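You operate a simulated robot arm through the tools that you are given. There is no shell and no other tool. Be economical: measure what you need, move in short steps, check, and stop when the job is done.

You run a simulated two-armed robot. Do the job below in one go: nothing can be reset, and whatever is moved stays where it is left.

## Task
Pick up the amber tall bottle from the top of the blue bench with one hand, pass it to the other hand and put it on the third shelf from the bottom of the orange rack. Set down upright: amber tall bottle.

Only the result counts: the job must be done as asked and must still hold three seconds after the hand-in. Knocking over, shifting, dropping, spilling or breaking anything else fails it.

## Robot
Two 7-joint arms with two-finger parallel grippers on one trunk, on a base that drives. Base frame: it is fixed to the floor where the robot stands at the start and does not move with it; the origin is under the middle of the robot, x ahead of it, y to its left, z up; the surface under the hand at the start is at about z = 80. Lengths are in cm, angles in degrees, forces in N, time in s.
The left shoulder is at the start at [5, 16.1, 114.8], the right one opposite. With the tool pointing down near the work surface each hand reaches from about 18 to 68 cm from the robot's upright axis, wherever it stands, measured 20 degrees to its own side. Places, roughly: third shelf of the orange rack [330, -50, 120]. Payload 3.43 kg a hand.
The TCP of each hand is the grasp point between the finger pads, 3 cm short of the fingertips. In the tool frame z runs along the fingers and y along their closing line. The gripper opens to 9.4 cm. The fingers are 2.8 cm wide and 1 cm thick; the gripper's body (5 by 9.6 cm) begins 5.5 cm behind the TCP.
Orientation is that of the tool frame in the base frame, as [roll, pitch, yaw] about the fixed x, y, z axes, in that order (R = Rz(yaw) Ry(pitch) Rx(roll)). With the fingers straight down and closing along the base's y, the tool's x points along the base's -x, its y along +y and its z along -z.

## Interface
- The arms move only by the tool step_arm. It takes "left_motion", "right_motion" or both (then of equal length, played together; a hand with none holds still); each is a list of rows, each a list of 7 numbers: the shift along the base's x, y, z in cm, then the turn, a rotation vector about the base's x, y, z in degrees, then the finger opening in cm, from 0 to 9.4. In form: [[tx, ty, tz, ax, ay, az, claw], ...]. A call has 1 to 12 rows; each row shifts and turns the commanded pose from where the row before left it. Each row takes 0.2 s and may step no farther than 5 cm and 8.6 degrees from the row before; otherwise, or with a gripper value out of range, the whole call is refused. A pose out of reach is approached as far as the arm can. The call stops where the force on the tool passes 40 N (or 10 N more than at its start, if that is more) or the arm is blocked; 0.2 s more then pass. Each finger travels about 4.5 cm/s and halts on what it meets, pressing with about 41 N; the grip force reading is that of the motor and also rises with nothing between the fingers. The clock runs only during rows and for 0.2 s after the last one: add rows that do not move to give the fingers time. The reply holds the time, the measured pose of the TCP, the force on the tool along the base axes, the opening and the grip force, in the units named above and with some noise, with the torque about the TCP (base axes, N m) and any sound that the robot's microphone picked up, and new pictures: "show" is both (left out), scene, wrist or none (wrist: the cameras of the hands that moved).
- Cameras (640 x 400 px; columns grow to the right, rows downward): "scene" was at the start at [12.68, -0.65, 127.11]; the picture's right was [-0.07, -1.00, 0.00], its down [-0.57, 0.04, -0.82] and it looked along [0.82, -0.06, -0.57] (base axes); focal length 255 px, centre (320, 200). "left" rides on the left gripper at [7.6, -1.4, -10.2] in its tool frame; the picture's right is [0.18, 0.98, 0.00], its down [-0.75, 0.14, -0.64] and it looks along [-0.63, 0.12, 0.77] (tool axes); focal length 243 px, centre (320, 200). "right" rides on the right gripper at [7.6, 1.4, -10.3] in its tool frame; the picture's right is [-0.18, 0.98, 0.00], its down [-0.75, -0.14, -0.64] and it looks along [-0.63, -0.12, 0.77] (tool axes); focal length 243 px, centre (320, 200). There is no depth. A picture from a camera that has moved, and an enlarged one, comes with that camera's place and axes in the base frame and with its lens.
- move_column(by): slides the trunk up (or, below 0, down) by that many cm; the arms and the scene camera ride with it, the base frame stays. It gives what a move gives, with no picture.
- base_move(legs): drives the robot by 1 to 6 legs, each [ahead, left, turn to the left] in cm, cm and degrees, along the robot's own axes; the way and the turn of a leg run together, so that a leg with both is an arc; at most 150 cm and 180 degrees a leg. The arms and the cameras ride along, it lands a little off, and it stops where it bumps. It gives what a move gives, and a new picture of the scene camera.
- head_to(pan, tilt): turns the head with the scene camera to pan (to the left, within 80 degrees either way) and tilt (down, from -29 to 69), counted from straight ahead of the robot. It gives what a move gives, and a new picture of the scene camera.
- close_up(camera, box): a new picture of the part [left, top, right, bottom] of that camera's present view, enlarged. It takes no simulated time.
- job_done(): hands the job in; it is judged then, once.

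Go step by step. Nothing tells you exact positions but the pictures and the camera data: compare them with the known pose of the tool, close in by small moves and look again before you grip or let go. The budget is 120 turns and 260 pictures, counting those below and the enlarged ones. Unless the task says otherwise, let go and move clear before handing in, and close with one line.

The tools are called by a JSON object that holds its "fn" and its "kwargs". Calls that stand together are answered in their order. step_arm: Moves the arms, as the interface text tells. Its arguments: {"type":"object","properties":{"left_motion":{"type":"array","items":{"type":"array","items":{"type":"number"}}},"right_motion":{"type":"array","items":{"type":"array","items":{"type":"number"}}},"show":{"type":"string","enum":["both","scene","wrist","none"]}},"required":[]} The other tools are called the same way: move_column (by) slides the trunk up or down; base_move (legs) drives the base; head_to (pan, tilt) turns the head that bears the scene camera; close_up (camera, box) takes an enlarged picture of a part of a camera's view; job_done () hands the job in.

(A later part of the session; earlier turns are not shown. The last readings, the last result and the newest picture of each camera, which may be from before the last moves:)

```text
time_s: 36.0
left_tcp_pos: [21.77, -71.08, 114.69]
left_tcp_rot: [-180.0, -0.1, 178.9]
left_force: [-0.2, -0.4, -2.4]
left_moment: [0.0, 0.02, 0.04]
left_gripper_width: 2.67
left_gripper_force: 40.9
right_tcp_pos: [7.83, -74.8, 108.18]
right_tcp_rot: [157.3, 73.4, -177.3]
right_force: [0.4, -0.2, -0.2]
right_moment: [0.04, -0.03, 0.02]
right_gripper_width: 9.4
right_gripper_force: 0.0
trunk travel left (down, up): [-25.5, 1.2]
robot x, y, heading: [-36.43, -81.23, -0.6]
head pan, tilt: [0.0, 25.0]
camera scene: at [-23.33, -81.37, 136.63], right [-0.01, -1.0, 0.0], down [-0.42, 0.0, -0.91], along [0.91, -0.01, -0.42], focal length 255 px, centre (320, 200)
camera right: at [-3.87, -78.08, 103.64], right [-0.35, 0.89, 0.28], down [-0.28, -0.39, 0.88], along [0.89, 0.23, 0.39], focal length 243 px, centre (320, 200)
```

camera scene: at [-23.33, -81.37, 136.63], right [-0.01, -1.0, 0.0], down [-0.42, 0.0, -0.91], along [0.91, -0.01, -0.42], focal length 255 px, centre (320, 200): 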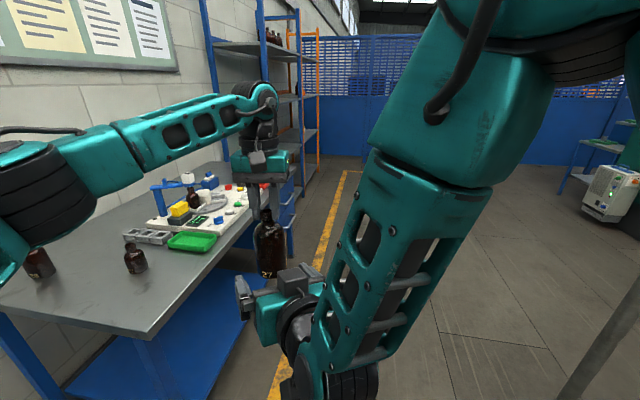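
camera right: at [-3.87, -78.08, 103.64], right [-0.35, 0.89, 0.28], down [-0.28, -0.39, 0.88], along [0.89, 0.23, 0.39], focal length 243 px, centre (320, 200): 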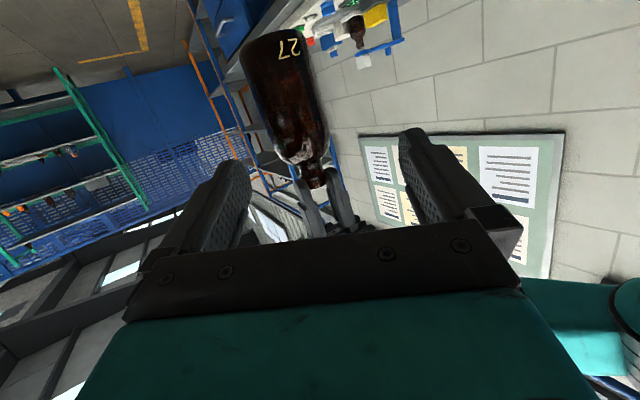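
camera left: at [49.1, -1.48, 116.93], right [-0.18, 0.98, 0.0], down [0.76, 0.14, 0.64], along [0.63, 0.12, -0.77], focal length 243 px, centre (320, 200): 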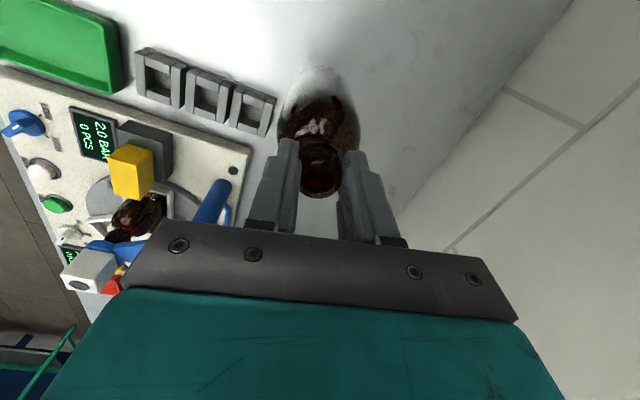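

The right hand hangs about 15° downward, which seems to be a wrist limit at this height. That tilt is useful, because it keeps the wrist clear of the shelf. I'll raise both hands 8 cm and ask for a downward tilt.

{"fn": "step_arm", "kwargs": {"left_motion": [[0, 0, 2, 0, 0, 0, 1.5], [0, 0, 3, 0, 0, 0, 1.5], [0, 0, 3, 0, 0, 0, 1.5], [0, 0, 0, 0, 0, 0, 1.5]], "right_motion": [[0, 0, 2, -3.2, 6.8, 0, 9.4], [0, 0, 3, -3.2, 6.8, 0, 9.4], [0, 0, 3, 0, 0, 0, 9.4], [0, 0, 0, 0, 0, 0, 9.4]]}}

```text
time_s: 37.0
left_tcp_pos: [21.75, -70.96, 122.65]
left_tcp_rot: [-180.0, -0.1, 178.8]
left_force: [0.0, 0.1, -2.5]
left_moment: [-0.01, 0.03, 0.04]
left_gripper_width: 2.67
left_gripper_force: 41.1
right_tcp_pos: [7.49, -74.44, 115.56]
right_tcp_rot: [169.6, 58.6, -165.1]
right_force: [0.3, 1.1, -0.9]
right_moment: [-0.01, 0.01, 0.0]
right_gripper_width: 9.4
right_gripper_force: 0.0
trunk travel left (down, up): [-25.5, 1.2]
robot x, y, heading: [-36.55, -81.71, -0.5]
head pan, tilt: [0.0, 25.0]
camera scene: at [-23.29, -81.32, 136.62], right [-0.01, -1.0, 0.0], down [-0.42, 0.0, -0.91], along [0.91, -0.01, -0.42], focal length 255 px, centre (320, 200)
camera right: at [-4.83, -78.18, 114.48], right [-0.3, 0.92, 0.25], down [-0.06, -0.28, 0.96], along [0.95, 0.28, 0.14], focal length 243 px, centre (320, 200)
camera left: at [14.21, -72.21, 132.9], right [-0.16, 0.99, 0.0], down [0.76, 0.13, 0.64], along [0.63, 0.1, -0.77], focal length 243 px, centre (320, 200)
```

scene: 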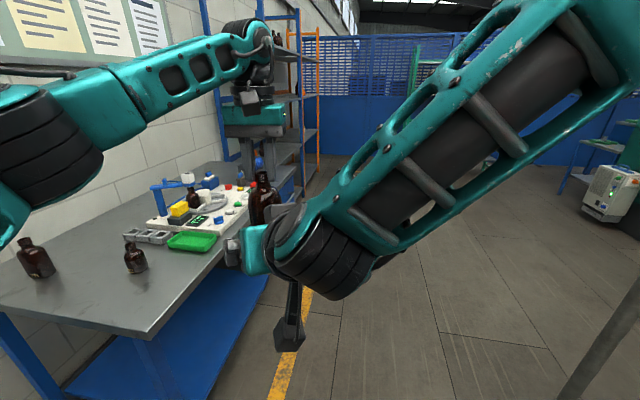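
right: 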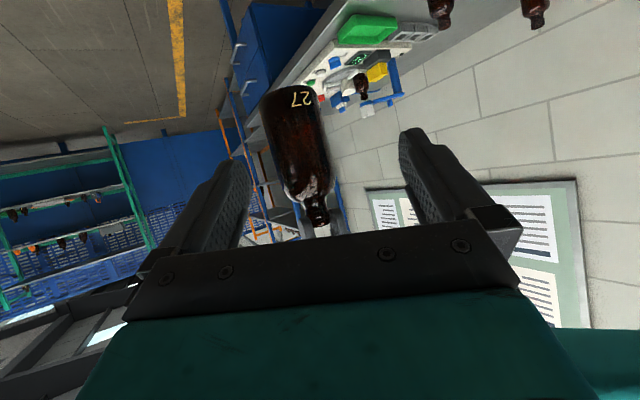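
left: 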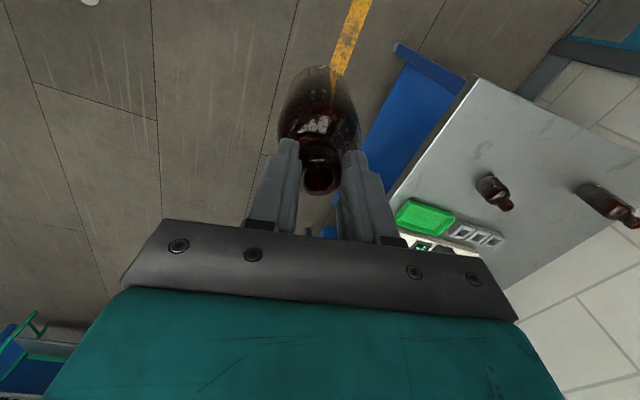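

The hand now points about 31° down and 27° to the left and follows my commands. I'll remove the 6° roll, line up sideways with the bottle at (21.9,-71.0), and look before straddling it.

{"fn": "step_arm", "kwargs": {"right_motion": [[0.8, -1.6, -1, -2.4, -1.2, 1.6, 9.4], [0.8, -1.5, -1.1, -2.4, -1.3, 1.6, 9.4], [2.5, 1.3, 0, 0, 0, 0, 9.4], [0, 0, 0, 0, 0, 0, 9.4]]}}

```text
time_s: 38.0
left_tcp_pos: [21.7, -71.08, 122.64]
left_tcp_rot: [179.9, -0.1, 178.8]
left_force: [0.3, -0.2, -2.0]
left_moment: [0.0, 0.04, -0.01]
left_gripper_width: 2.65
left_gripper_force: 40.8
right_tcp_pos: [11.24, -76.42, 113.46]
right_tcp_rot: [-180.0, 59.4, -153.0]
right_force: [-0.3, 0.4, 0.2]
right_moment: [-0.01, 0.03, -0.04]
right_gripper_width: 9.41
right_gripper_force: 0.0
trunk travel left (down, up): [-25.5, 1.2]
robot x, y, heading: [-36.37, -81.25, -0.4]
head pan, tilt: [0.0, 25.0]
camera scene: at [-23.38, -81.39, 136.64], right [-0.01, -1.0, 0.0], down [-0.42, 0.0, -0.91], along [0.91, -0.01, -0.42], focal length 255 px, centre (320, 200)
camera right: at [-0.66, -81.06, 112.09], right [-0.36, 0.92, 0.16], down [-0.09, -0.2, 0.98], along [0.93, 0.34, 0.15], focal length 243 px, centre (320, 200)
```

scene: 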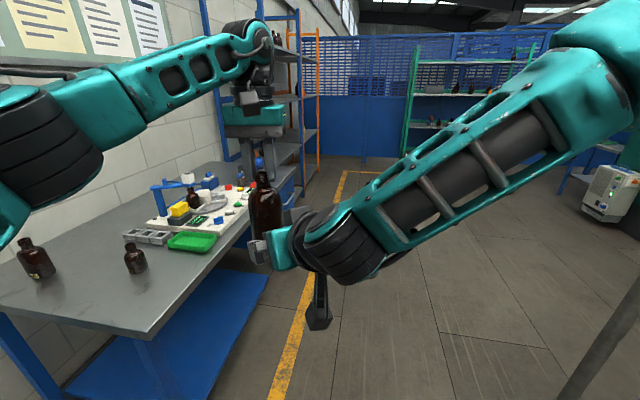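
right: 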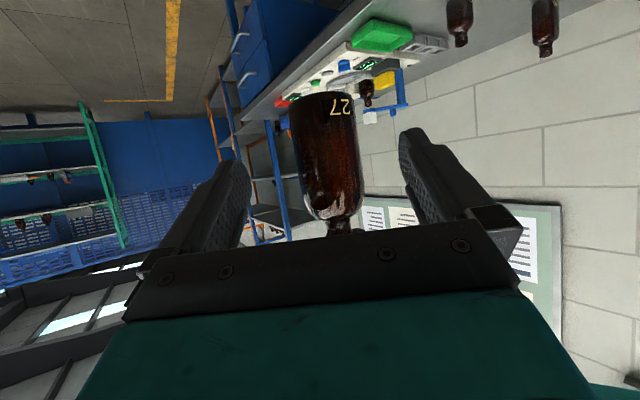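

The bottle is centred between the fingers. Moving in 11.5 cm.

{"fn": "step_arm", "kwargs": {"right_motion": [[2.6, 1.32, 0, 0, 0, 0, 9.4], [2.6, 1.32, 0, 0, 0, 0, 9.4], [2.6, 1.32, 0, 0, 0, 0, 9.4], [2.4, 1.24, 0, 0, 0, 0, 9.4], [0, 0, 0, 0, 0, 0, 9.4]]}}

{"fn": "close_up", "kwargs": {"camera": "scene", "box": [180, 60, 400, 300]}}

```text
time_s: 39.2
left_tcp_pos: [21.69, -71.06, 122.61]
left_tcp_rot: [179.9, -0.1, 178.8]
left_force: [0.1, -0.9, -1.9]
left_moment: [0.01, 0.02, -0.02]
left_gripper_width: 2.67
left_gripper_force: 41.0
right_tcp_pos: [21.42, -71.25, 113.47]
right_tcp_rot: [179.8, 59.4, -153.1]
right_force: [0.2, 0.5, -0.4]
right_moment: [0.0, 0.02, 0.02]
right_gripper_width: 9.41
right_gripper_force: 0.0
trunk travel left (down, up): [-25.5, 1.2]
robot x, y, heading: [-36.35, -81.14, -0.9]
head pan, tilt: [0.0, 25.0]
camera scene: at [-23.35, -81.39, 136.64], right [-0.01, -1.0, 0.0], down [-0.42, 0.0, -0.91], along [0.91, -0.01, -0.42], focal length 255 px, centre (320, 200)
camera right: at [9.62, -75.95, 112.07], right [-0.36, 0.92, 0.16], down [-0.09, -0.2, 0.98], along [0.93, 0.34, 0.15], focal length 243 px, centre (320, 200)
```

scene: 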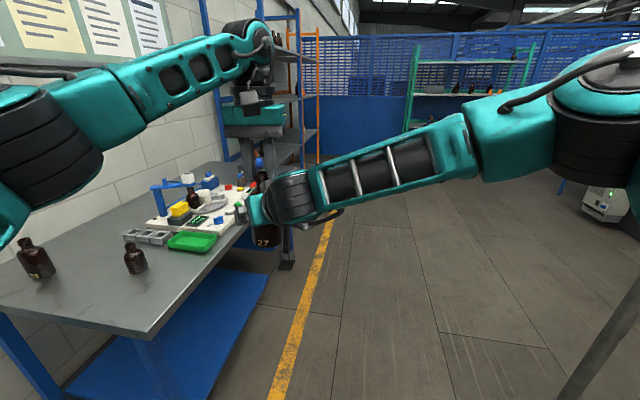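
right: 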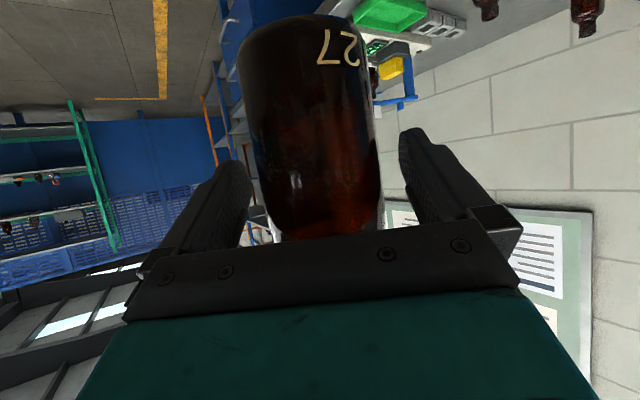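

```text
1.67 times, centred on (290, 180) of scene
camera zoom: at [-23.35, -81.39, 136.64], right [-0.01, -1.0, 0.0], down [-0.42, 0.0, -0.91], along [0.91, -0.01, -0.42], focal length 426 px, centre (370, 233)
```

zoom: 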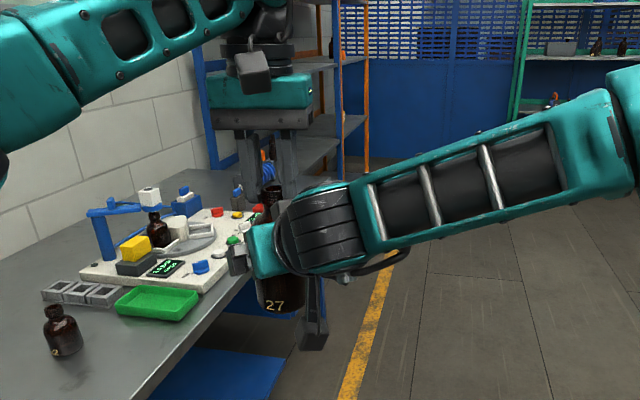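

The bottle sits between the right pads. Closing the right hand while the left holds.

{"fn": "step_arm", "kwargs": {"right_motion": [[0.1, 0.1, 0, 0, 0, 0, 8], [0, 0, 0, 0, 0, 0, 6.5], [0, 0, 0, 0, 0, 0, 5.5], [0, 0, 0, 0, 0, 0, 5], [0, 0, 0, 0, 0, 0, 5], [0, 0, 0, 0, 0, 0, 5]], "show": "wrist"}}

```text
time_s: 40.6
left_tcp_pos: [21.7, -71.06, 122.71]
left_tcp_rot: [180.0, -0.1, 178.8]
left_force: [-2.2, 0.1, -0.7]
left_moment: [0.25, 0.0, -0.07]
left_gripper_width: 2.68
left_gripper_force: 41.7
right_tcp_pos: [21.71, -71.2, 113.39]
right_tcp_rot: [180.0, 59.4, -153.1]
right_force: [2.1, -0.1, 0.5]
right_moment: [-0.23, 0.24, 0.1]
right_gripper_width: 6.86
right_gripper_force: 40.4
trunk travel left (down, up): [-25.5, 1.2]
robot x, y, heading: [-36.14, -81.51, -0.6]
head pan, tilt: [0.0, 25.0]
camera right: at [9.75, -75.81, 112.02], right [-0.36, 0.92, 0.16], down [-0.09, -0.2, 0.98], along [0.93, 0.34, 0.15], focal length 243 px, centre (320, 200)
```

right: 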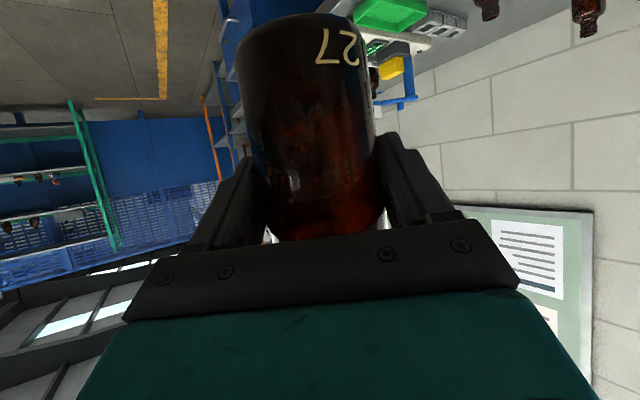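

The right hand holds the body at 6.9 cm with small forces. Now the left lets go and rises clear.

{"fn": "step_arm", "kwargs": {"left_motion": [[0, 0, 0, 0, 0, 0, 4], [0, 0, 0, 0, 0, 0, 6], [0, 0, 0, 0, 0, 0, 8], [0, 0, 2, 0, 0, 0, 8], [0, 0, 3, 0, 0, 0, 8], [0, 0, 3, 0, 0, 0, 8], [0, 0, 0, 0, 0, 0, 8]]}}

```text
time_s: 42.2
left_tcp_pos: [21.05, -71.04, 129.67]
left_tcp_rot: [180.0, -0.1, 178.8]
left_force: [0.4, 0.2, 0.3]
left_moment: [0.0, 0.01, 0.01]
left_gripper_width: 7.98
left_gripper_force: 0.1
left hand out of reach, approached as far as the arm can: row 6
right_tcp_pos: [21.71, -71.33, 113.33]
right_tcp_rot: [179.9, 59.4, -153.2]
right_force: [-0.2, 0.0, 0.3]
right_moment: [-0.01, 0.02, 0.02]
right_gripper_width: 6.83
right_gripper_force: 41.0
trunk travel left (down, up): [-25.5, 1.2]
robot x, y, heading: [-36.32, -81.4, -0.5]
head pan, tilt: [0.0, 25.0]
camera scene: at [-23.31, -81.41, 136.63], right [-0.01, -1.0, 0.0], down [-0.42, 0.0, -0.91], along [0.91, -0.01, -0.42], focal length 255 px, centre (320, 200)
camera left: at [13.53, -72.3, 139.87], right [-0.16, 0.99, 0.0], down [0.76, 0.12, 0.64], along [0.63, 0.11, -0.77], focal length 243 px, centre (320, 200)
```

scene: 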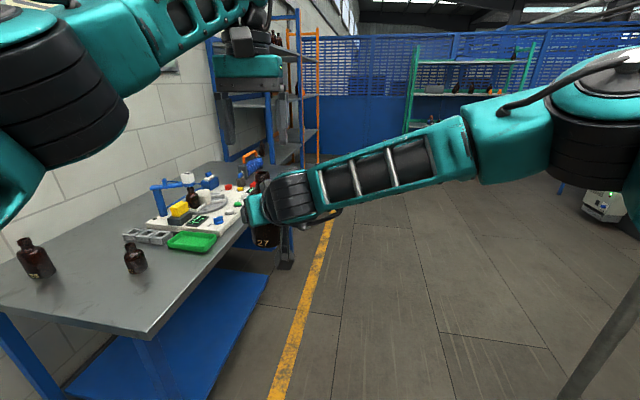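
left: 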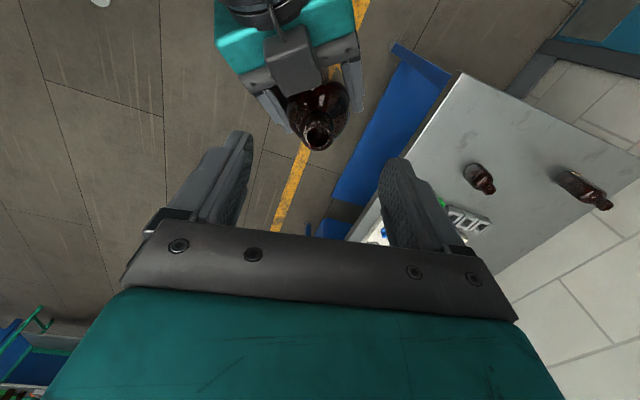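

The bottle is in the right hand alone. I'll swing the left hand away to the left and tuck it back.

{"fn": "step_arm", "kwargs": {"left_motion": [[0, 3, 0, 0, 0, 0, 8], [-1, 4, 0, 0, 0, 0, 6], [-2, 3, 0, 0, 0, 0, 4], [-4, 0, 0, 0, 0, 0, 4], [-4, 0, 0, 0, 0, 0, 4], [-4, 0, -1, 0, 0, 0, 4], [-4, 0, -1, 0, 0, 0, 4], [-4, 0, -1, 0, 0, 0, 4], [-3, 0, -1, 0, 0, 0, 4], [0, 0, 0, 0, 0, 0, 4]], "show": "scene"}}

```text
time_s: 44.5
left_tcp_pos: [-5.05, -61.09, 125.59]
left_tcp_rot: [-180.0, 0.0, 178.7]
left_force: [0.4, 0.3, -0.2]
left_moment: [-0.02, -0.03, 0.0]
left_gripper_width: 3.99
left_gripper_force: 0.0
right_tcp_pos: [21.52, -71.33, 113.34]
right_tcp_rot: [179.9, 59.4, -153.0]
right_force: [0.1, -0.1, 0.5]
right_moment: [-0.01, 0.01, 0.03]
right_gripper_width: 6.82
right_gripper_force: 41.0
trunk travel left (down, up): [-25.5, 1.2]
robot x, y, heading: [-36.44, -81.4, -0.8]
head pan, tilt: [0.0, 25.0]
camera scene: at [-23.31, -81.38, 136.63], right [-0.01, -1.0, 0.0], down [-0.42, 0.0, -0.91], along [0.91, -0.01, -0.42], focal length 255 px, centre (320, 200)
```

scene: 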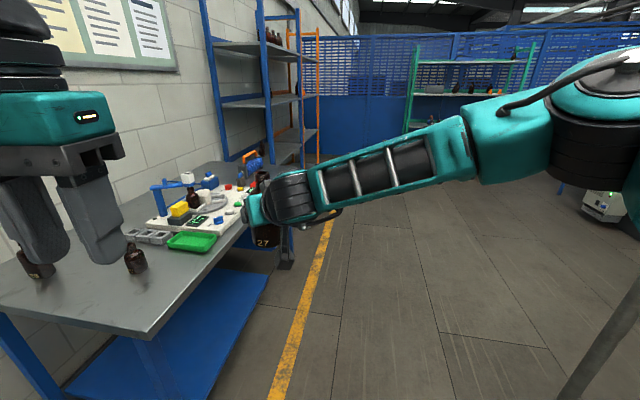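

Both arms are tidy. I'm driving right and then up the aisle between the racks and the pole, stopping to look at the orange rack.

{"fn": "base_move", "kwargs": {"legs": [[0, -28, 0], [110, 0, 0], [60, 0, 0]]}}

{"fn": "head_to", "kwargs": {"pan": 15, "tilt": 10}}

```text
time_s: 55.7
left_tcp_pos: [164.55, -85.76, 125.45]
left_tcp_rot: [180.0, 0.0, -179.3]
left_force: [0.7, -0.2, -0.2]
left_moment: [0.02, 0.02, 0.0]
left_gripper_width: 3.98
left_gripper_force: 0.1
right_tcp_pos: [191.67, -95.14, 113.38]
right_tcp_rot: [179.9, 59.3, -151.2]
right_force: [-1.1, 0.5, -0.3]
right_moment: [0.03, 0.01, -0.01]
right_gripper_width: 6.84
right_gripper_force: 41.6
trunk travel left (down, up): [-25.5, 1.2]
robot x, y, heading: [133.78, -106.99, 1.4]
head pan, tilt: [0.0, 25.0]
camera scene: at [146.98, -106.72, 136.63], right [0.02, -1.0, 0.0], down [-0.42, -0.01, -0.91], along [0.91, 0.02, -0.42], focal length 255 px, centre (320, 200)
```

scene: 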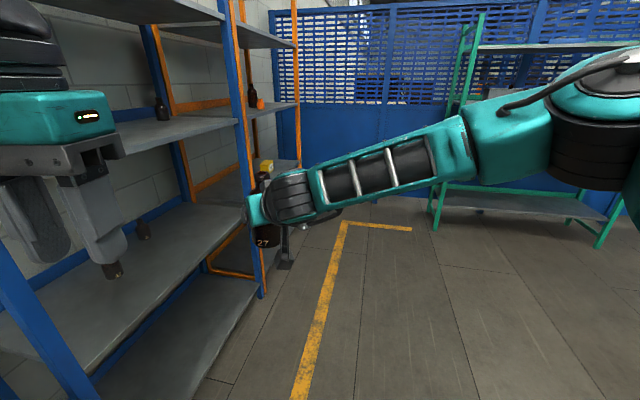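

```text
time_s: 56.5
left_tcp_pos: [164.66, -85.82, 125.64]
left_tcp_rot: [-179.9, -0.2, -179.3]
left_force: [-0.2, 0.2, 1.0]
left_moment: [-0.02, -0.03, -0.02]
left_gripper_width: 4.02
left_gripper_force: 0.1
right_tcp_pos: [191.57, -95.13, 113.45]
right_tcp_rot: [179.9, 59.4, -151.1]
right_force: [-0.8, 1.0, -0.3]
right_moment: [0.03, 0.0, 0.0]
right_gripper_width: 6.85
right_gripper_force: 41.2
trunk travel left (down, up): [-25.5, 1.2]
robot x, y, heading: [134.21, -106.97, 1.4]
head pan, tilt: [15.0, 10.0]
camera scene: at [146.66, -104.33, 139.06], right [0.28, -0.96, 0.0], down [-0.17, -0.05, -0.98], along [0.95, 0.28, -0.17], focal length 255 px, centre (320, 200)
```

scene: 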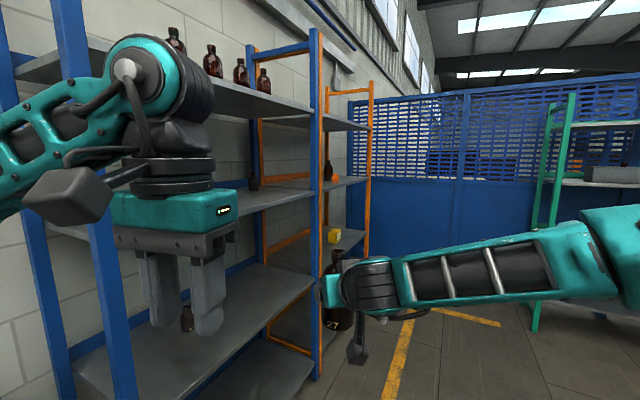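

The orange rack stands just past the blue one, and its shelf near z=120 holds a bottle and an orange item. Before going further I'll check the room on the right, because the left elbow needs more distance from the rack posts.

{"fn": "head_to", "kwargs": {"pan": -50, "tilt": 25}}

{"fn": "head_to", "kwargs": {"pan": 70, "tilt": 20}}

```text
time_s: 57.9
left_tcp_pos: [164.56, -85.81, 125.57]
left_tcp_rot: [180.0, -0.1, -179.2]
left_force: [0.1, 0.0, 1.1]
left_moment: [0.01, 0.01, 0.03]
left_gripper_width: 4.0
left_gripper_force: 0.0
right_tcp_pos: [191.51, -95.15, 113.28]
right_tcp_rot: [179.9, 59.4, -151.2]
right_force: [-0.1, 0.5, 0.3]
right_moment: [0.01, 0.02, 0.03]
right_gripper_width: 6.82
right_gripper_force: 40.9
trunk travel left (down, up): [-25.5, 1.2]
robot x, y, heading: [133.49, -107.11, 1.3]
head pan, tilt: [-50.0, 25.0]
camera scene: at [143.82, -113.85, 136.63], right [-0.75, -0.66, 0.0], down [-0.28, 0.32, -0.91], along [0.6, -0.68, -0.42], focal length 255 px, centre (320, 200)
```

scene: 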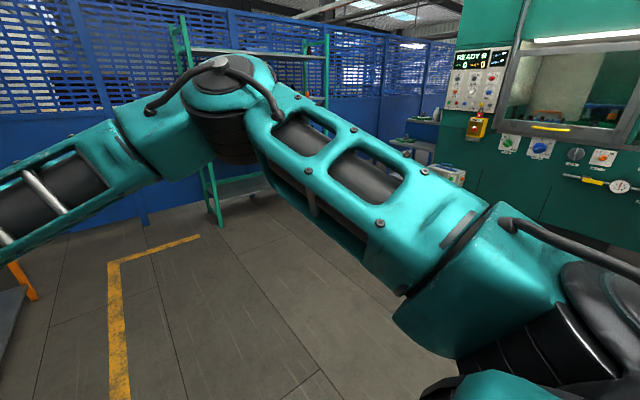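

```text
time_s: 59.9
left_tcp_pos: [164.63, -85.82, 125.52]
left_tcp_rot: [-180.0, -0.1, -179.3]
left_force: [0.4, 0.9, 0.0]
left_moment: [0.01, 0.02, -0.03]
left_gripper_width: 4.02
left_gripper_force: 0.1
right_tcp_pos: [191.55, -95.09, 113.41]
right_tcp_rot: [179.9, 59.3, -151.1]
right_force: [-0.7, 0.3, 0.1]
right_moment: [-0.02, 0.02, -0.02]
right_gripper_width: 6.84
right_gripper_force: 40.6
trunk travel left (down, up): [-25.5, 1.2]
robot x, y, heading: [133.93, -107.21, 1.1]
head pan, tilt: [70.0, 20.0]
camera scene: at [140.72, -98.12, 137.44], right [0.95, -0.32, 0.0], down [-0.11, -0.32, -0.94], along [0.3, 0.89, -0.34], focal length 255 px, centre (320, 200)
```

scene: 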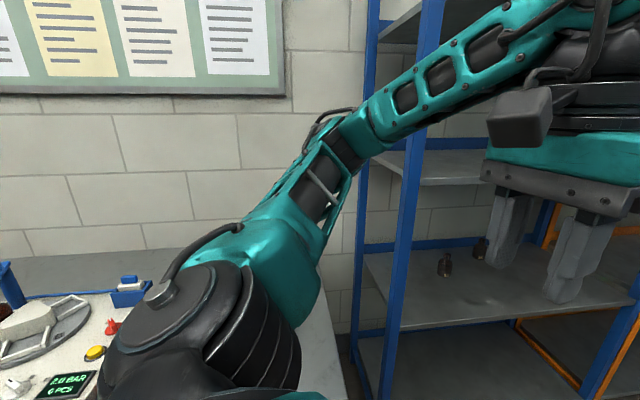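

There's plenty of room on the right. I'm moving right 28 cm to clear the left elbow, then forward.

{"fn": "base_move", "kwargs": {"legs": [[0, -30, -1.2], [120, 0, 0]]}}

{"fn": "head_to", "kwargs": {"pan": 45, "tilt": 20}}

```text
time_s: 68.8
left_tcp_pos: [285.31, -115.73, 125.53]
left_tcp_rot: [-180.0, -0.1, -179.6]
left_force: [-0.3, 0.2, -0.5]
left_moment: [0.01, 0.03, -0.04]
left_gripper_width: 3.98
left_gripper_force: 0.0
right_tcp_pos: [312.19, -125.08, 113.27]
right_tcp_rot: [179.9, 59.3, -151.5]
right_force: [-0.1, 0.6, 0.1]
right_moment: [0.01, -0.01, 0.05]
right_gripper_width: 6.8
right_gripper_force: 41.2
trunk travel left (down, up): [-25.5, 1.2]
robot x, y, heading: [254.16, -136.81, 0.9]
head pan, tilt: [70.0, 20.0]
camera scene: at [261.25, -127.9, 137.44], right [0.95, -0.33, 0.0], down [-0.11, -0.32, -0.94], along [0.31, 0.89, -0.34], focal length 255 px, centre (320, 200)
```

scene: 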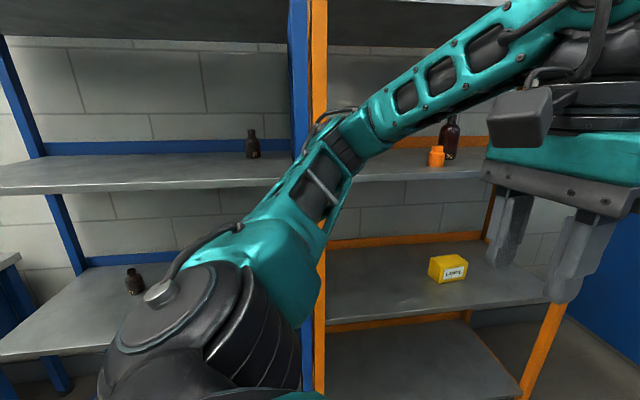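

```text
time_s: 69.7
left_tcp_pos: [285.13, -115.67, 125.49]
left_tcp_rot: [-180.0, -0.1, -179.6]
left_force: [-0.7, 0.5, 0.6]
left_moment: [0.01, 0.0, -0.01]
left_gripper_width: 4.01
left_gripper_force: 0.1
right_tcp_pos: [312.12, -125.22, 113.4]
right_tcp_rot: [179.9, 59.4, -151.5]
right_force: [-0.1, -1.0, 0.0]
right_moment: [-0.05, 0.02, -0.01]
right_gripper_width: 6.83
right_gripper_force: 40.6
trunk travel left (down, up): [-25.5, 1.2]
robot x, y, heading: [254.6, -136.72, 0.9]
head pan, tilt: [45.0, 20.0]
camera scene: at [264.66, -130.0, 137.44], right [0.72, -0.69, 0.0], down [-0.24, -0.25, -0.94], along [0.65, 0.68, -0.34], focal length 255 px, centre (320, 200)
```

scene: 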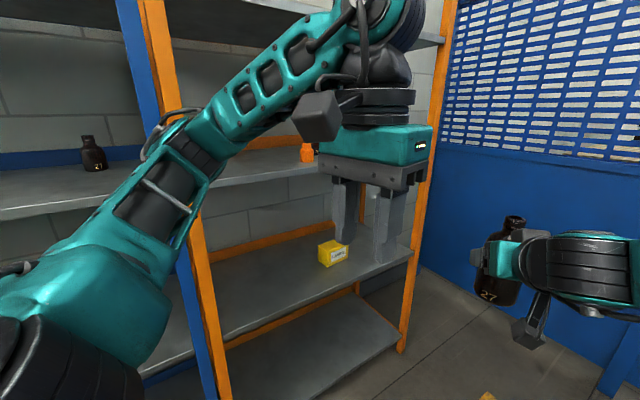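

The third shelf holds a bottle near x≈334 and an orange jar near x≈324, with its front edge around y≈-79. I'll pull back from the rack, turn left to face it, and look straight at it.

{"fn": "base_move", "kwargs": {"legs": [[0, -28, 0], [0, 0, 89]]}}

{"fn": "base_move", "kwargs": {"legs": [[0, -60, 0]]}}

{"fn": "head_to", "kwargs": {"pan": 0, "tilt": 12}}

```text
time_s: 76.5
left_tcp_pos: [234.99, -133.77, 125.68]
left_tcp_rot: [180.0, -0.1, -91.9]
left_force: [-0.5, 0.1, -0.3]
left_moment: [0.01, 0.01, 0.0]
left_gripper_width: 4.0
left_gripper_force: 0.1
right_tcp_pos: [245.46, -107.34, 113.37]
right_tcp_rot: [179.9, 59.4, -63.8]
right_force: [0.5, 0.5, 0.1]
right_moment: [-0.01, -0.01, 0.0]
right_gripper_width: 6.84
right_gripper_force: 41.1
trunk travel left (down, up): [-25.5, 1.2]
robot x, y, heading: [254.9, -165.65, 89.0]
head pan, tilt: [45.0, 20.0]
camera scene: at [248.29, -154.77, 137.44], right [0.72, 0.69, 0.0], down [0.24, -0.25, -0.94], along [-0.65, 0.68, -0.34], focal length 255 px, centre (320, 200)
```

scene: 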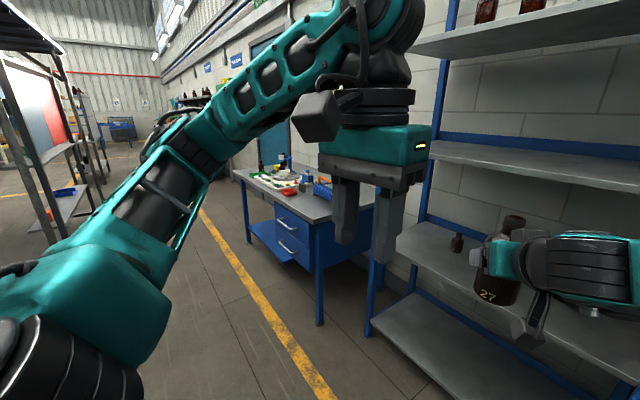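

```text
time_s: 82.2
left_tcp_pos: [294.51, -135.15, 125.63]
left_tcp_rot: [180.0, 0.0, -92.0]
left_force: [0.5, 1.1, -0.5]
left_moment: [0.01, -0.01, 0.0]
left_gripper_width: 4.01
left_gripper_force: 0.0
right_tcp_pos: [305.1, -108.62, 113.4]
right_tcp_rot: [179.9, 59.4, -63.8]
right_force: [0.0, -0.1, -0.2]
right_moment: [-0.01, 0.05, 0.03]
right_gripper_width: 6.85
right_gripper_force: 41.3
trunk travel left (down, up): [-25.5, 1.2]
robot x, y, heading: [314.09, -166.7, 88.5]
head pan, tilt: [45.0, 20.0]
camera scene: at [307.89, -156.1, 137.44], right [0.72, 0.69, 0.0], down [0.24, -0.25, -0.94], along [-0.65, 0.68, -0.34], focal length 255 px, centre (320, 200)
```

scene: 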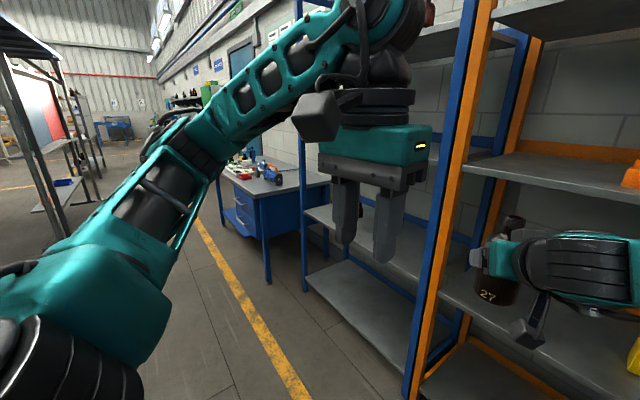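

```text
time_s: 83.4
left_tcp_pos: [294.5, -135.07, 125.61]
left_tcp_rot: [-180.0, -0.1, -92.0]
left_force: [-0.5, -0.5, 0.0]
left_moment: [0.01, -0.02, -0.02]
left_gripper_width: 3.99
left_gripper_force: 0.0
right_tcp_pos: [305.15, -108.72, 113.33]
right_tcp_rot: [179.8, 59.4, -63.8]
right_force: [0.8, 0.0, -0.3]
right_moment: [0.0, -0.04, -0.01]
right_gripper_width: 6.84
right_gripper_force: 40.7
trunk travel left (down, up): [-25.5, 1.2]
robot x, y, heading: [314.54, -166.85, 88.7]
head pan, tilt: [0.0, 12.0]
camera scene: at [314.52, -153.52, 138.74], right [1.0, -0.02, 0.0], down [0.0, -0.21, -0.98], along [0.02, 0.98, -0.21], focal length 255 px, centre (320, 200)
```

scene: 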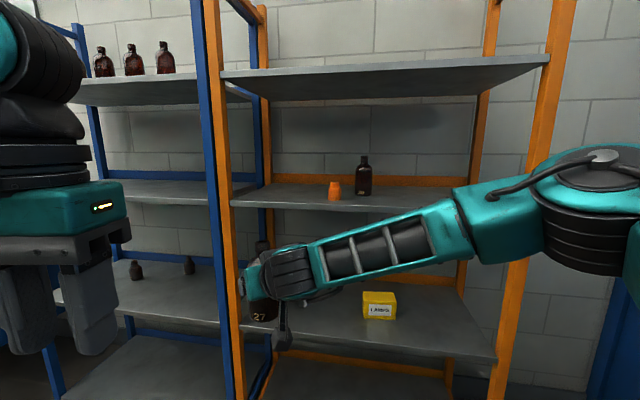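

Now I have a straight view. The third shelf is at z≈120 with its front edge at y≈-76.5, and about 38 cm is free above it. The free spot left of the jar is around (303,-66), so I'll raise the bottle to about 5 cm above shelf level.

{"fn": "step_arm", "kwargs": {"right_motion": [[0, 0, 2, 0, 0, 0, 5], [0, 0, 3, 0, 0, 0, 5], [0, 0, 3, 0, 0, 0, 5], [0, 0, 3, 0, 0, 0, 5], [0, 0, 3, 0, 0, 0, 5], [0, 0, 3, 0, 0, 0, 5], [0, 0, 2, 0, 0, 0, 5], [0, 0, 0, 0, 0, 0, 5]]}}

```text
time_s: 85.2
left_tcp_pos: [294.59, -135.21, 125.59]
left_tcp_rot: [-180.0, -0.1, -91.9]
left_force: [-0.1, 0.5, -0.2]
left_moment: [-0.05, 0.0, 0.0]
left_gripper_width: 4.02
left_gripper_force: 0.1
right_tcp_pos: [305.07, -108.67, 132.33]
right_tcp_rot: [179.9, 59.5, -63.8]
right_force: [0.6, 0.2, -1.7]
right_moment: [0.01, -0.02, 0.02]
right_gripper_width: 6.84
right_gripper_force: 40.8
trunk travel left (down, up): [-25.5, 1.2]
robot x, y, heading: [314.06, -166.73, 88.7]
head pan, tilt: [0.0, 12.0]
camera scene: at [314.53, -153.51, 138.74], right [1.0, -0.02, 0.0], down [0.0, -0.21, -0.98], along [0.02, 0.98, -0.21], focal length 255 px, centre (320, 200)
camera right: at [309.5, -120.73, 131.05], right [-0.92, -0.35, 0.16], down [0.2, -0.09, 0.98], along [-0.33, 0.93, 0.15], focal length 243 px, centre (320, 200)
```

scene: 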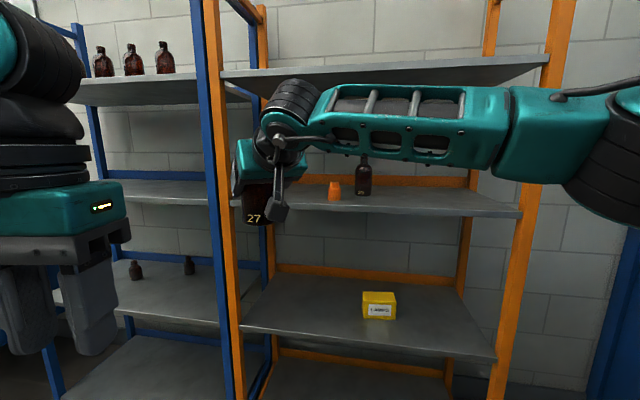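
right: 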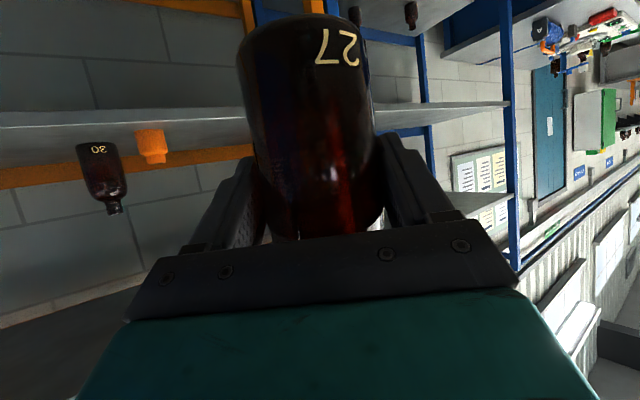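

The bottle hangs in front of the shelf at the right height. Driving 24 cm forward, still short of the shelf edge.

{"fn": "base_move", "kwargs": {"legs": [[24, 0, 1.3]]}}

{"fn": "close_up", "kwargs": {"camera": "scene", "box": [180, 130, 420, 280]}}

{"fn": "close_up", "kwargs": {"camera": "right", "box": [0, 0, 640, 400]}}

```text
time_s: 86.9
left_tcp_pos: [294.18, -111.74, 125.56]
left_tcp_rot: [180.0, -0.1, -90.7]
left_force: [0.3, -0.2, 0.1]
left_moment: [0.02, 0.0, 0.02]
left_gripper_width: 4.01
left_gripper_force: 0.1
right_tcp_pos: [304.06, -85.13, 132.2]
right_tcp_rot: [180.0, 59.3, -62.4]
right_force: [-0.6, -0.2, -2.1]
right_moment: [-0.02, 0.02, 0.01]
right_gripper_width: 6.85
right_gripper_force: 41.3
trunk travel left (down, up): [-25.5, 1.2]
robot x, y, heading: [314.61, -142.97, 90.0]
head pan, tilt: [0.0, 12.0]
camera scene: at [314.48, -129.61, 138.73], right [1.0, 0.0, 0.0], down [0.0, -0.21, -0.98], along [0.0, 0.98, -0.21], focal length 255 px, centre (320, 200)
```

scene: 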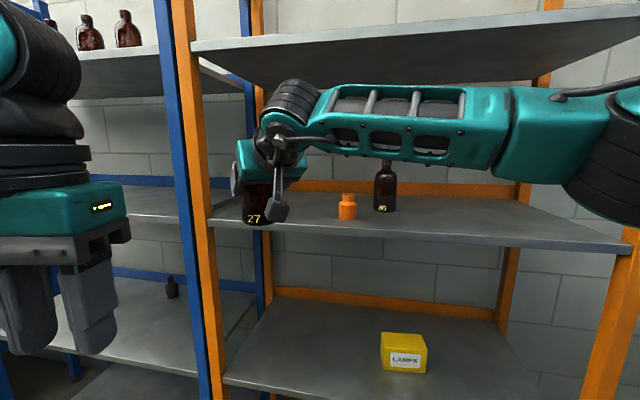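

```text
2.67 times, centred on (300, 205) of scene
camera zoom: at [314.48, -129.61, 138.73], right [1.0, 0.0, 0.0], down [0.0, -0.21, -0.98], along [0.0, 0.98, -0.21], focal length 681 px, centre (373, 187)
```

zoom: 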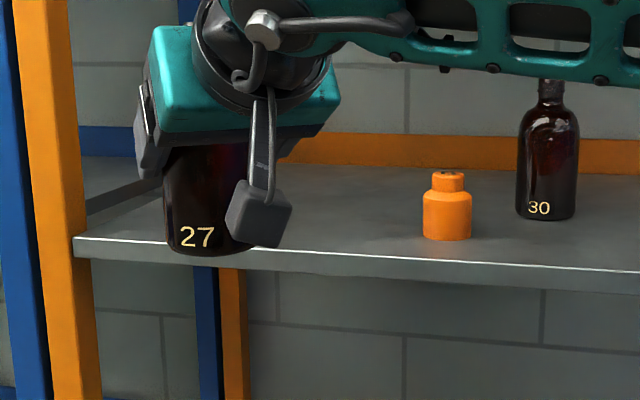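

```text
1.00 times, centred on (320, 200) of right (not enlarged: the box is as wide or as high as the picture)
camera zoom: at [308.67, -96.98, 130.98], right [-0.91, -0.37, 0.16], down [0.2, -0.08, 0.98], along [-0.35, 0.92, 0.15], focal length 243 px, centre (320, 200)
```

zoom: 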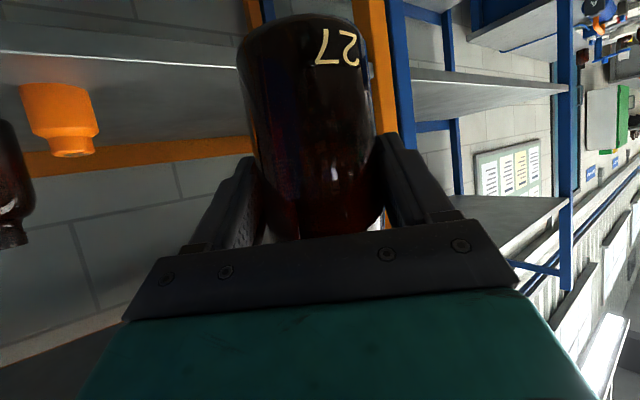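

The rack is turned about 10°. At x≈303 the shelf's front edge is y≈-70, its surface is z≈120.5, and the jar sits at (321.5,-66). The bottle's base is about 4.5 cm above the shelf, so I'll drive forward to carry it over the edge.

{"fn": "base_move", "kwargs": {"legs": [[18, 0, 0]]}}

{"fn": "close_up", "kwargs": {"camera": "scene", "box": [160, 120, 420, 290]}}

{"fn": "close_up", "kwargs": {"camera": "right", "box": [0, 0, 640, 400]}}

```text
time_s: 88.4
left_tcp_pos: [293.98, -93.69, 125.65]
left_tcp_rot: [179.9, 0.0, -90.6]
left_force: [-0.3, 1.1, -0.3]
left_moment: [0.0, 0.02, -0.03]
left_gripper_width: 3.96
left_gripper_force: 0.0
right_tcp_pos: [303.82, -66.98, 132.3]
right_tcp_rot: [180.0, 59.3, -62.3]
right_force: [-0.1, 0.2, -2.5]
right_moment: [0.02, -0.03, 0.01]
right_gripper_width: 6.86
right_gripper_force: 41.0
trunk travel left (down, up): [-25.5, 1.2]
robot x, y, heading: [314.6, -125.62, 90.1]
head pan, tilt: [0.0, 12.0]
camera scene: at [314.42, -111.68, 138.73], right [1.0, 0.0, 0.0], down [0.0, -0.21, -0.98], along [0.0, 0.98, -0.21], focal length 255 px, centre (320, 200)
```

scene: 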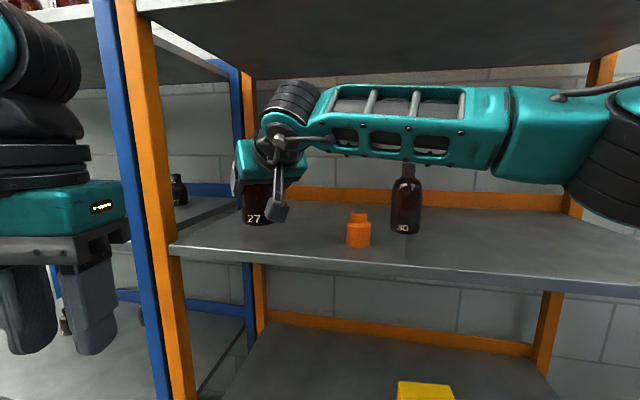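

```text
2.35 times, centred on (290, 205) of scene
camera zoom: at [314.42, -111.68, 138.73], right [1.0, 0.0, 0.0], down [0.0, -0.21, -0.98], along [0.0, 0.98, -0.21], focal length 601 px, centre (391, 188)
```

zoom: 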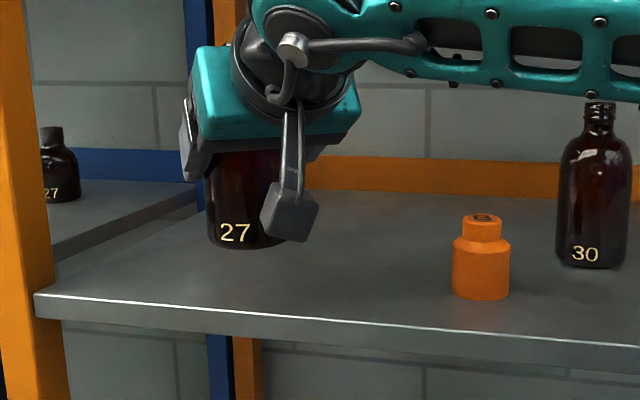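

```text
1.00 times, centred on (320, 200) of right (not enlarged: the box is as wide or as high as the picture)
camera zoom: at [308.54, -79.06, 130.99], right [-0.91, -0.38, 0.16], down [0.2, -0.08, 0.98], along [-0.35, 0.92, 0.15], focal length 243 px, centre (320, 200)
```

zoom: 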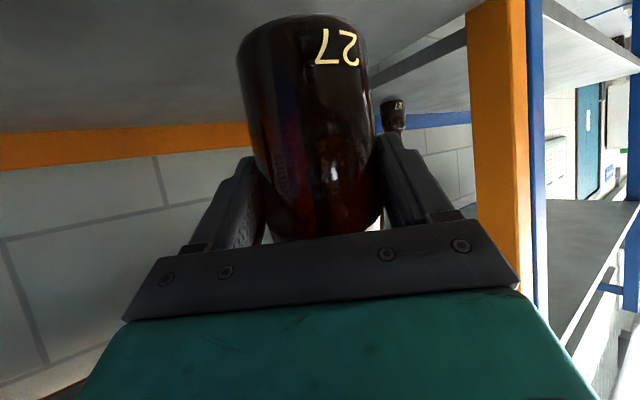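

The bottle hovers over the shelf, clear of the post and jar. I'm moving the arm 8 cm further in, then lowering to about 1 cm above the surface.

{"fn": "step_arm", "kwargs": {"right_motion": [[-0.5, 2.5, 0, 0, 0, 0, 5], [-0.5, 3, 0, 0, 0, 0, 5], [-0.5, 2.5, 0, 0, 0, 0, 5], [0, 0, -1.5, 0, 0, 0, 5], [0, 0, -1.5, 0, 0, 0, 5], [0, 0, 0, 0, 0, 0, 5]]}}

{"fn": "close_up", "kwargs": {"camera": "scene", "box": [160, 120, 420, 290]}}

```text
time_s: 89.8
left_tcp_pos: [294.1, -93.89, 125.57]
left_tcp_rot: [-179.9, 0.0, -90.5]
left_force: [1.1, -0.1, 0.0]
left_moment: [0.03, 0.03, 0.01]
left_gripper_width: 4.01
left_gripper_force: 0.2
right_tcp_pos: [302.47, -59.32, 129.25]
right_tcp_rot: [179.9, 59.4, -62.2]
right_force: [0.8, -0.3, -1.8]
right_moment: [0.04, 0.01, 0.01]
right_gripper_width: 6.85
right_gripper_force: 40.9
trunk travel left (down, up): [-25.5, 1.2]
robot x, y, heading: [314.45, -124.93, 90.2]
head pan, tilt: [0.0, 12.0]
camera scene: at [314.44, -111.76, 138.75], right [1.0, 0.0, 0.0], down [0.0, -0.21, -0.98], along [0.0, 0.98, -0.21], focal length 255 px, centre (320, 200)
camera right: at [307.11, -71.28, 127.93], right [-0.91, -0.38, 0.16], down [0.2, -0.08, 0.98], along [-0.35, 0.92, 0.15], focal length 243 px, centre (320, 200)
```

scene: 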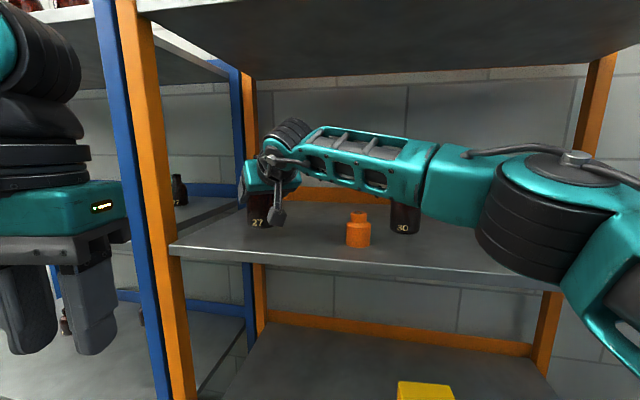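
right: 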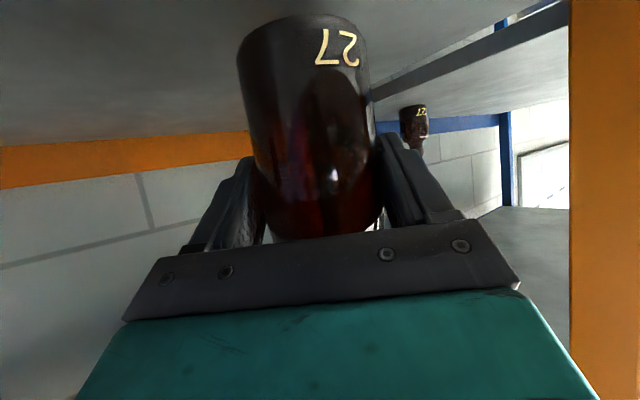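

```text
2.35 times, centred on (290, 205) of scene
camera zoom: at [314.44, -111.76, 138.75], right [1.0, 0.0, 0.0], down [0.0, -0.21, -0.98], along [0.0, 0.98, -0.21], focal length 601 px, centre (391, 188)
```

zoom: 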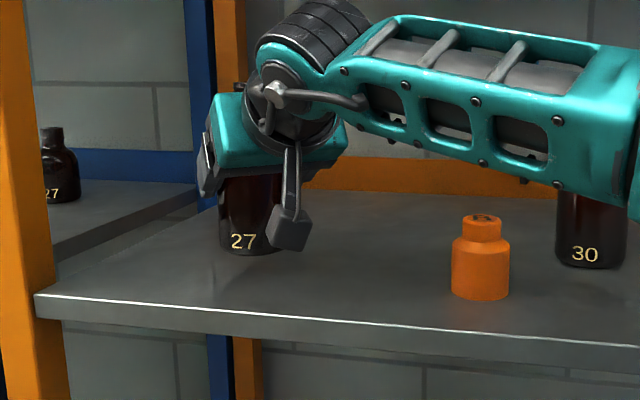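

About 1.5 cm remains. I'm lowering in small steps until the force shows contact.

{"fn": "step_arm", "kwargs": {"right_motion": [[0, 0, -0.4, 0, 0, 0, 5], [0, 0, -0.4, 0, 0, 0, 5], [0, 0, 0, 0, 0, 0, 5]], "show": "none"}}

{"fn": "close_up", "kwargs": {"camera": "scene", "box": [220, 180, 320, 250]}}

```text
time_s: 90.6
left_tcp_pos: [294.04, -93.96, 125.67]
left_tcp_rot: [-179.9, -0.1, -90.5]
left_force: [0.0, 0.3, -0.3]
left_moment: [-0.03, -0.01, 0.0]
left_gripper_width: 3.97
left_gripper_force: 0.1
right_tcp_pos: [302.31, -59.24, 128.47]
right_tcp_rot: [179.9, 59.4, -62.3]
right_force: [0.1, -0.6, -1.6]
right_moment: [-0.02, -0.03, -0.01]
right_gripper_width: 6.83
right_gripper_force: 41.0
trunk travel left (down, up): [-25.5, 1.2]
robot x, y, heading: [314.42, -125.23, 90.4]
head pan, tilt: [0.0, 12.0]
```

```text
5.71 times, centred on (270, 215) of scene
camera zoom: at [314.42, -111.75, 138.74], right [1.0, 0.0, 0.0], down [0.0, -0.21, -0.98], along [0.0, 0.98, -0.21], focal length 1459 px, centre (606, 114)
```

zoom: 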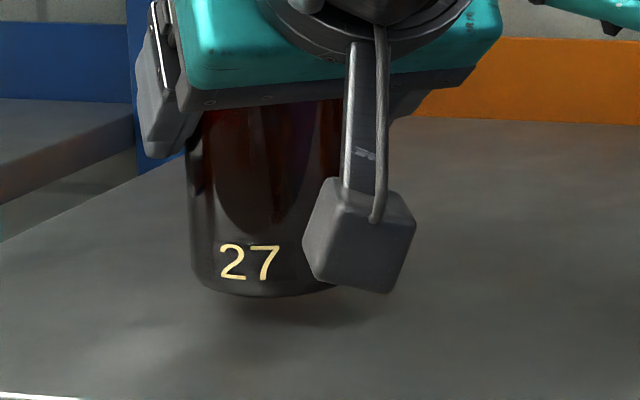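

{"fn": "step_arm", "kwargs": {"right_motion": [[0, 0, -0.3, 0, 0, 0, 5], [0, 0, -0.3, 0, 0, 0, 5], [0, 0, 0, 0, 0, 0, 5]], "show": "none"}}

{"fn": "close_up", "kwargs": {"camera": "scene", "box": [220, 180, 320, 250]}}

```text
time_s: 91.4
left_tcp_pos: [294.03, -93.82, 125.66]
left_tcp_rot: [180.0, 0.0, -90.5]
left_force: [0.2, -0.2, 0.6]
left_moment: [-0.03, 0.03, -0.03]
left_gripper_width: 4.0
left_gripper_force: 0.0
right_tcp_pos: [302.25, -59.19, 127.82]
right_tcp_rot: [179.9, 59.3, -62.4]
right_force: [0.0, -0.2, -2.0]
right_moment: [-0.03, 0.0, -0.01]
right_gripper_width: 6.83
right_gripper_force: 40.7
trunk travel left (down, up): [-25.5, 1.2]
robot x, y, heading: [314.48, -124.98, 90.3]
head pan, tilt: [0.0, 12.0]
```

```text
5.71 times, centred on (270, 215) of scene
camera zoom: at [314.42, -111.75, 138.74], right [1.0, 0.0, 0.0], down [0.0, -0.21, -0.98], along [0.0, 0.98, -0.21], focal length 1459 px, centre (606, 114)
```

zoom: 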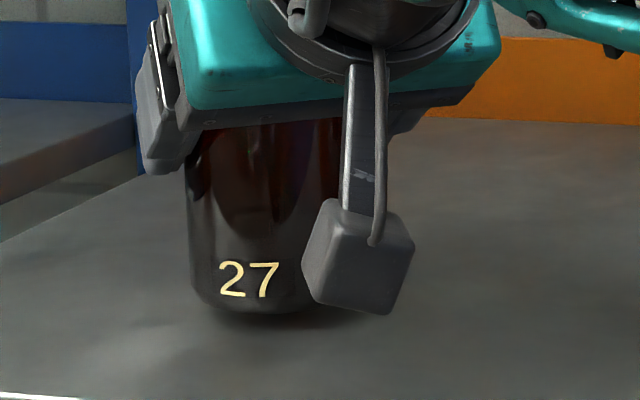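

Nearly there, since the contact shadow is closing up. I'll continue in 0.2 cm steps.

{"fn": "step_arm", "kwargs": {"right_motion": [[0, 0, -0.2, 0, 0, 0, 5], [0, 0, -0.2, 0, 0, 0, 5], [0, 0, 0, 0, 0, 0, 5]], "show": "none"}}

{"fn": "close_up", "kwargs": {"camera": "scene", "box": [220, 180, 320, 250]}}

```text
time_s: 92.2
left_tcp_pos: [294.02, -93.95, 125.5]
left_tcp_rot: [180.0, -0.1, -90.5]
left_force: [-0.4, 0.7, 0.1]
left_moment: [0.01, 0.01, -0.01]
left_gripper_width: 4.0
left_gripper_force: 0.1
right_tcp_pos: [302.33, -59.16, 127.45]
right_tcp_rot: [179.9, 59.4, -62.3]
right_force: [0.0, 0.6, -1.8]
right_moment: [0.01, -0.05, 0.01]
right_gripper_width: 6.84
right_gripper_force: 41.4
trunk travel left (down, up): [-25.5, 1.2]
robot x, y, heading: [314.3, -125.01, 90.3]
head pan, tilt: [0.0, 12.0]
```

```text
5.71 times, centred on (270, 215) of scene
camera zoom: at [314.42, -111.75, 138.74], right [1.0, 0.0, 0.0], down [0.0, -0.21, -0.98], along [0.0, 0.98, -0.21], focal length 1459 px, centre (606, 114)
```

zoom: 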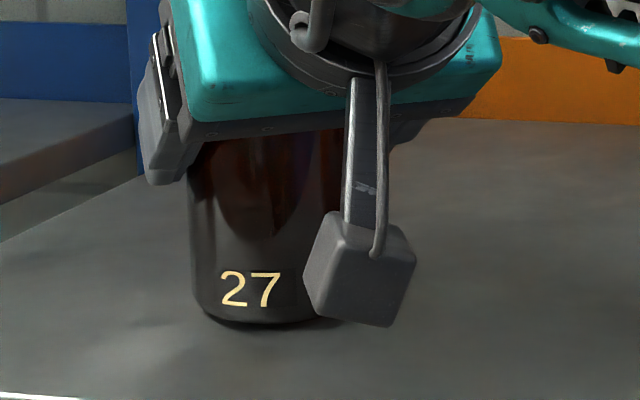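

{"fn": "step_arm", "kwargs": {"right_motion": [[0, 0, -0.15, 0, 0, 0, 5], [0, 0, -0.15, 0, 0, 0, 5], [0, 0, 0, 0, 0, 0, 5]], "show": "none"}}

{"fn": "close_up", "kwargs": {"camera": "scene", "box": [220, 180, 320, 250]}}

```text
time_s: 93.0
left_tcp_pos: [293.91, -93.82, 125.6]
left_tcp_rot: [-179.9, -0.1, -90.5]
left_force: [-0.5, 0.0, 0.3]
left_moment: [0.02, -0.02, -0.01]
left_gripper_width: 4.03
left_gripper_force: 0.1
right_tcp_pos: [302.31, -59.1, 127.31]
right_tcp_rot: [179.9, 59.3, -62.3]
right_force: [0.2, -0.1, 0.5]
right_moment: [0.02, -0.02, 0.02]
right_gripper_width: 6.86
right_gripper_force: 41.4
trunk travel left (down, up): [-25.5, 1.2]
robot x, y, heading: [314.68, -125.07, 90.3]
head pan, tilt: [0.0, 12.0]
```

```text
5.71 times, centred on (270, 215) of scene
camera zoom: at [314.42, -111.76, 138.75], right [1.0, 0.0, 0.0], down [0.0, -0.21, -0.98], along [0.0, 0.98, -0.21], focal length 1459 px, centre (606, 114)
```

zoom: 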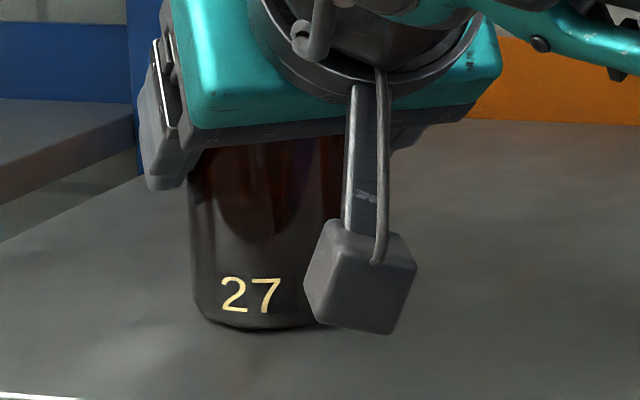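

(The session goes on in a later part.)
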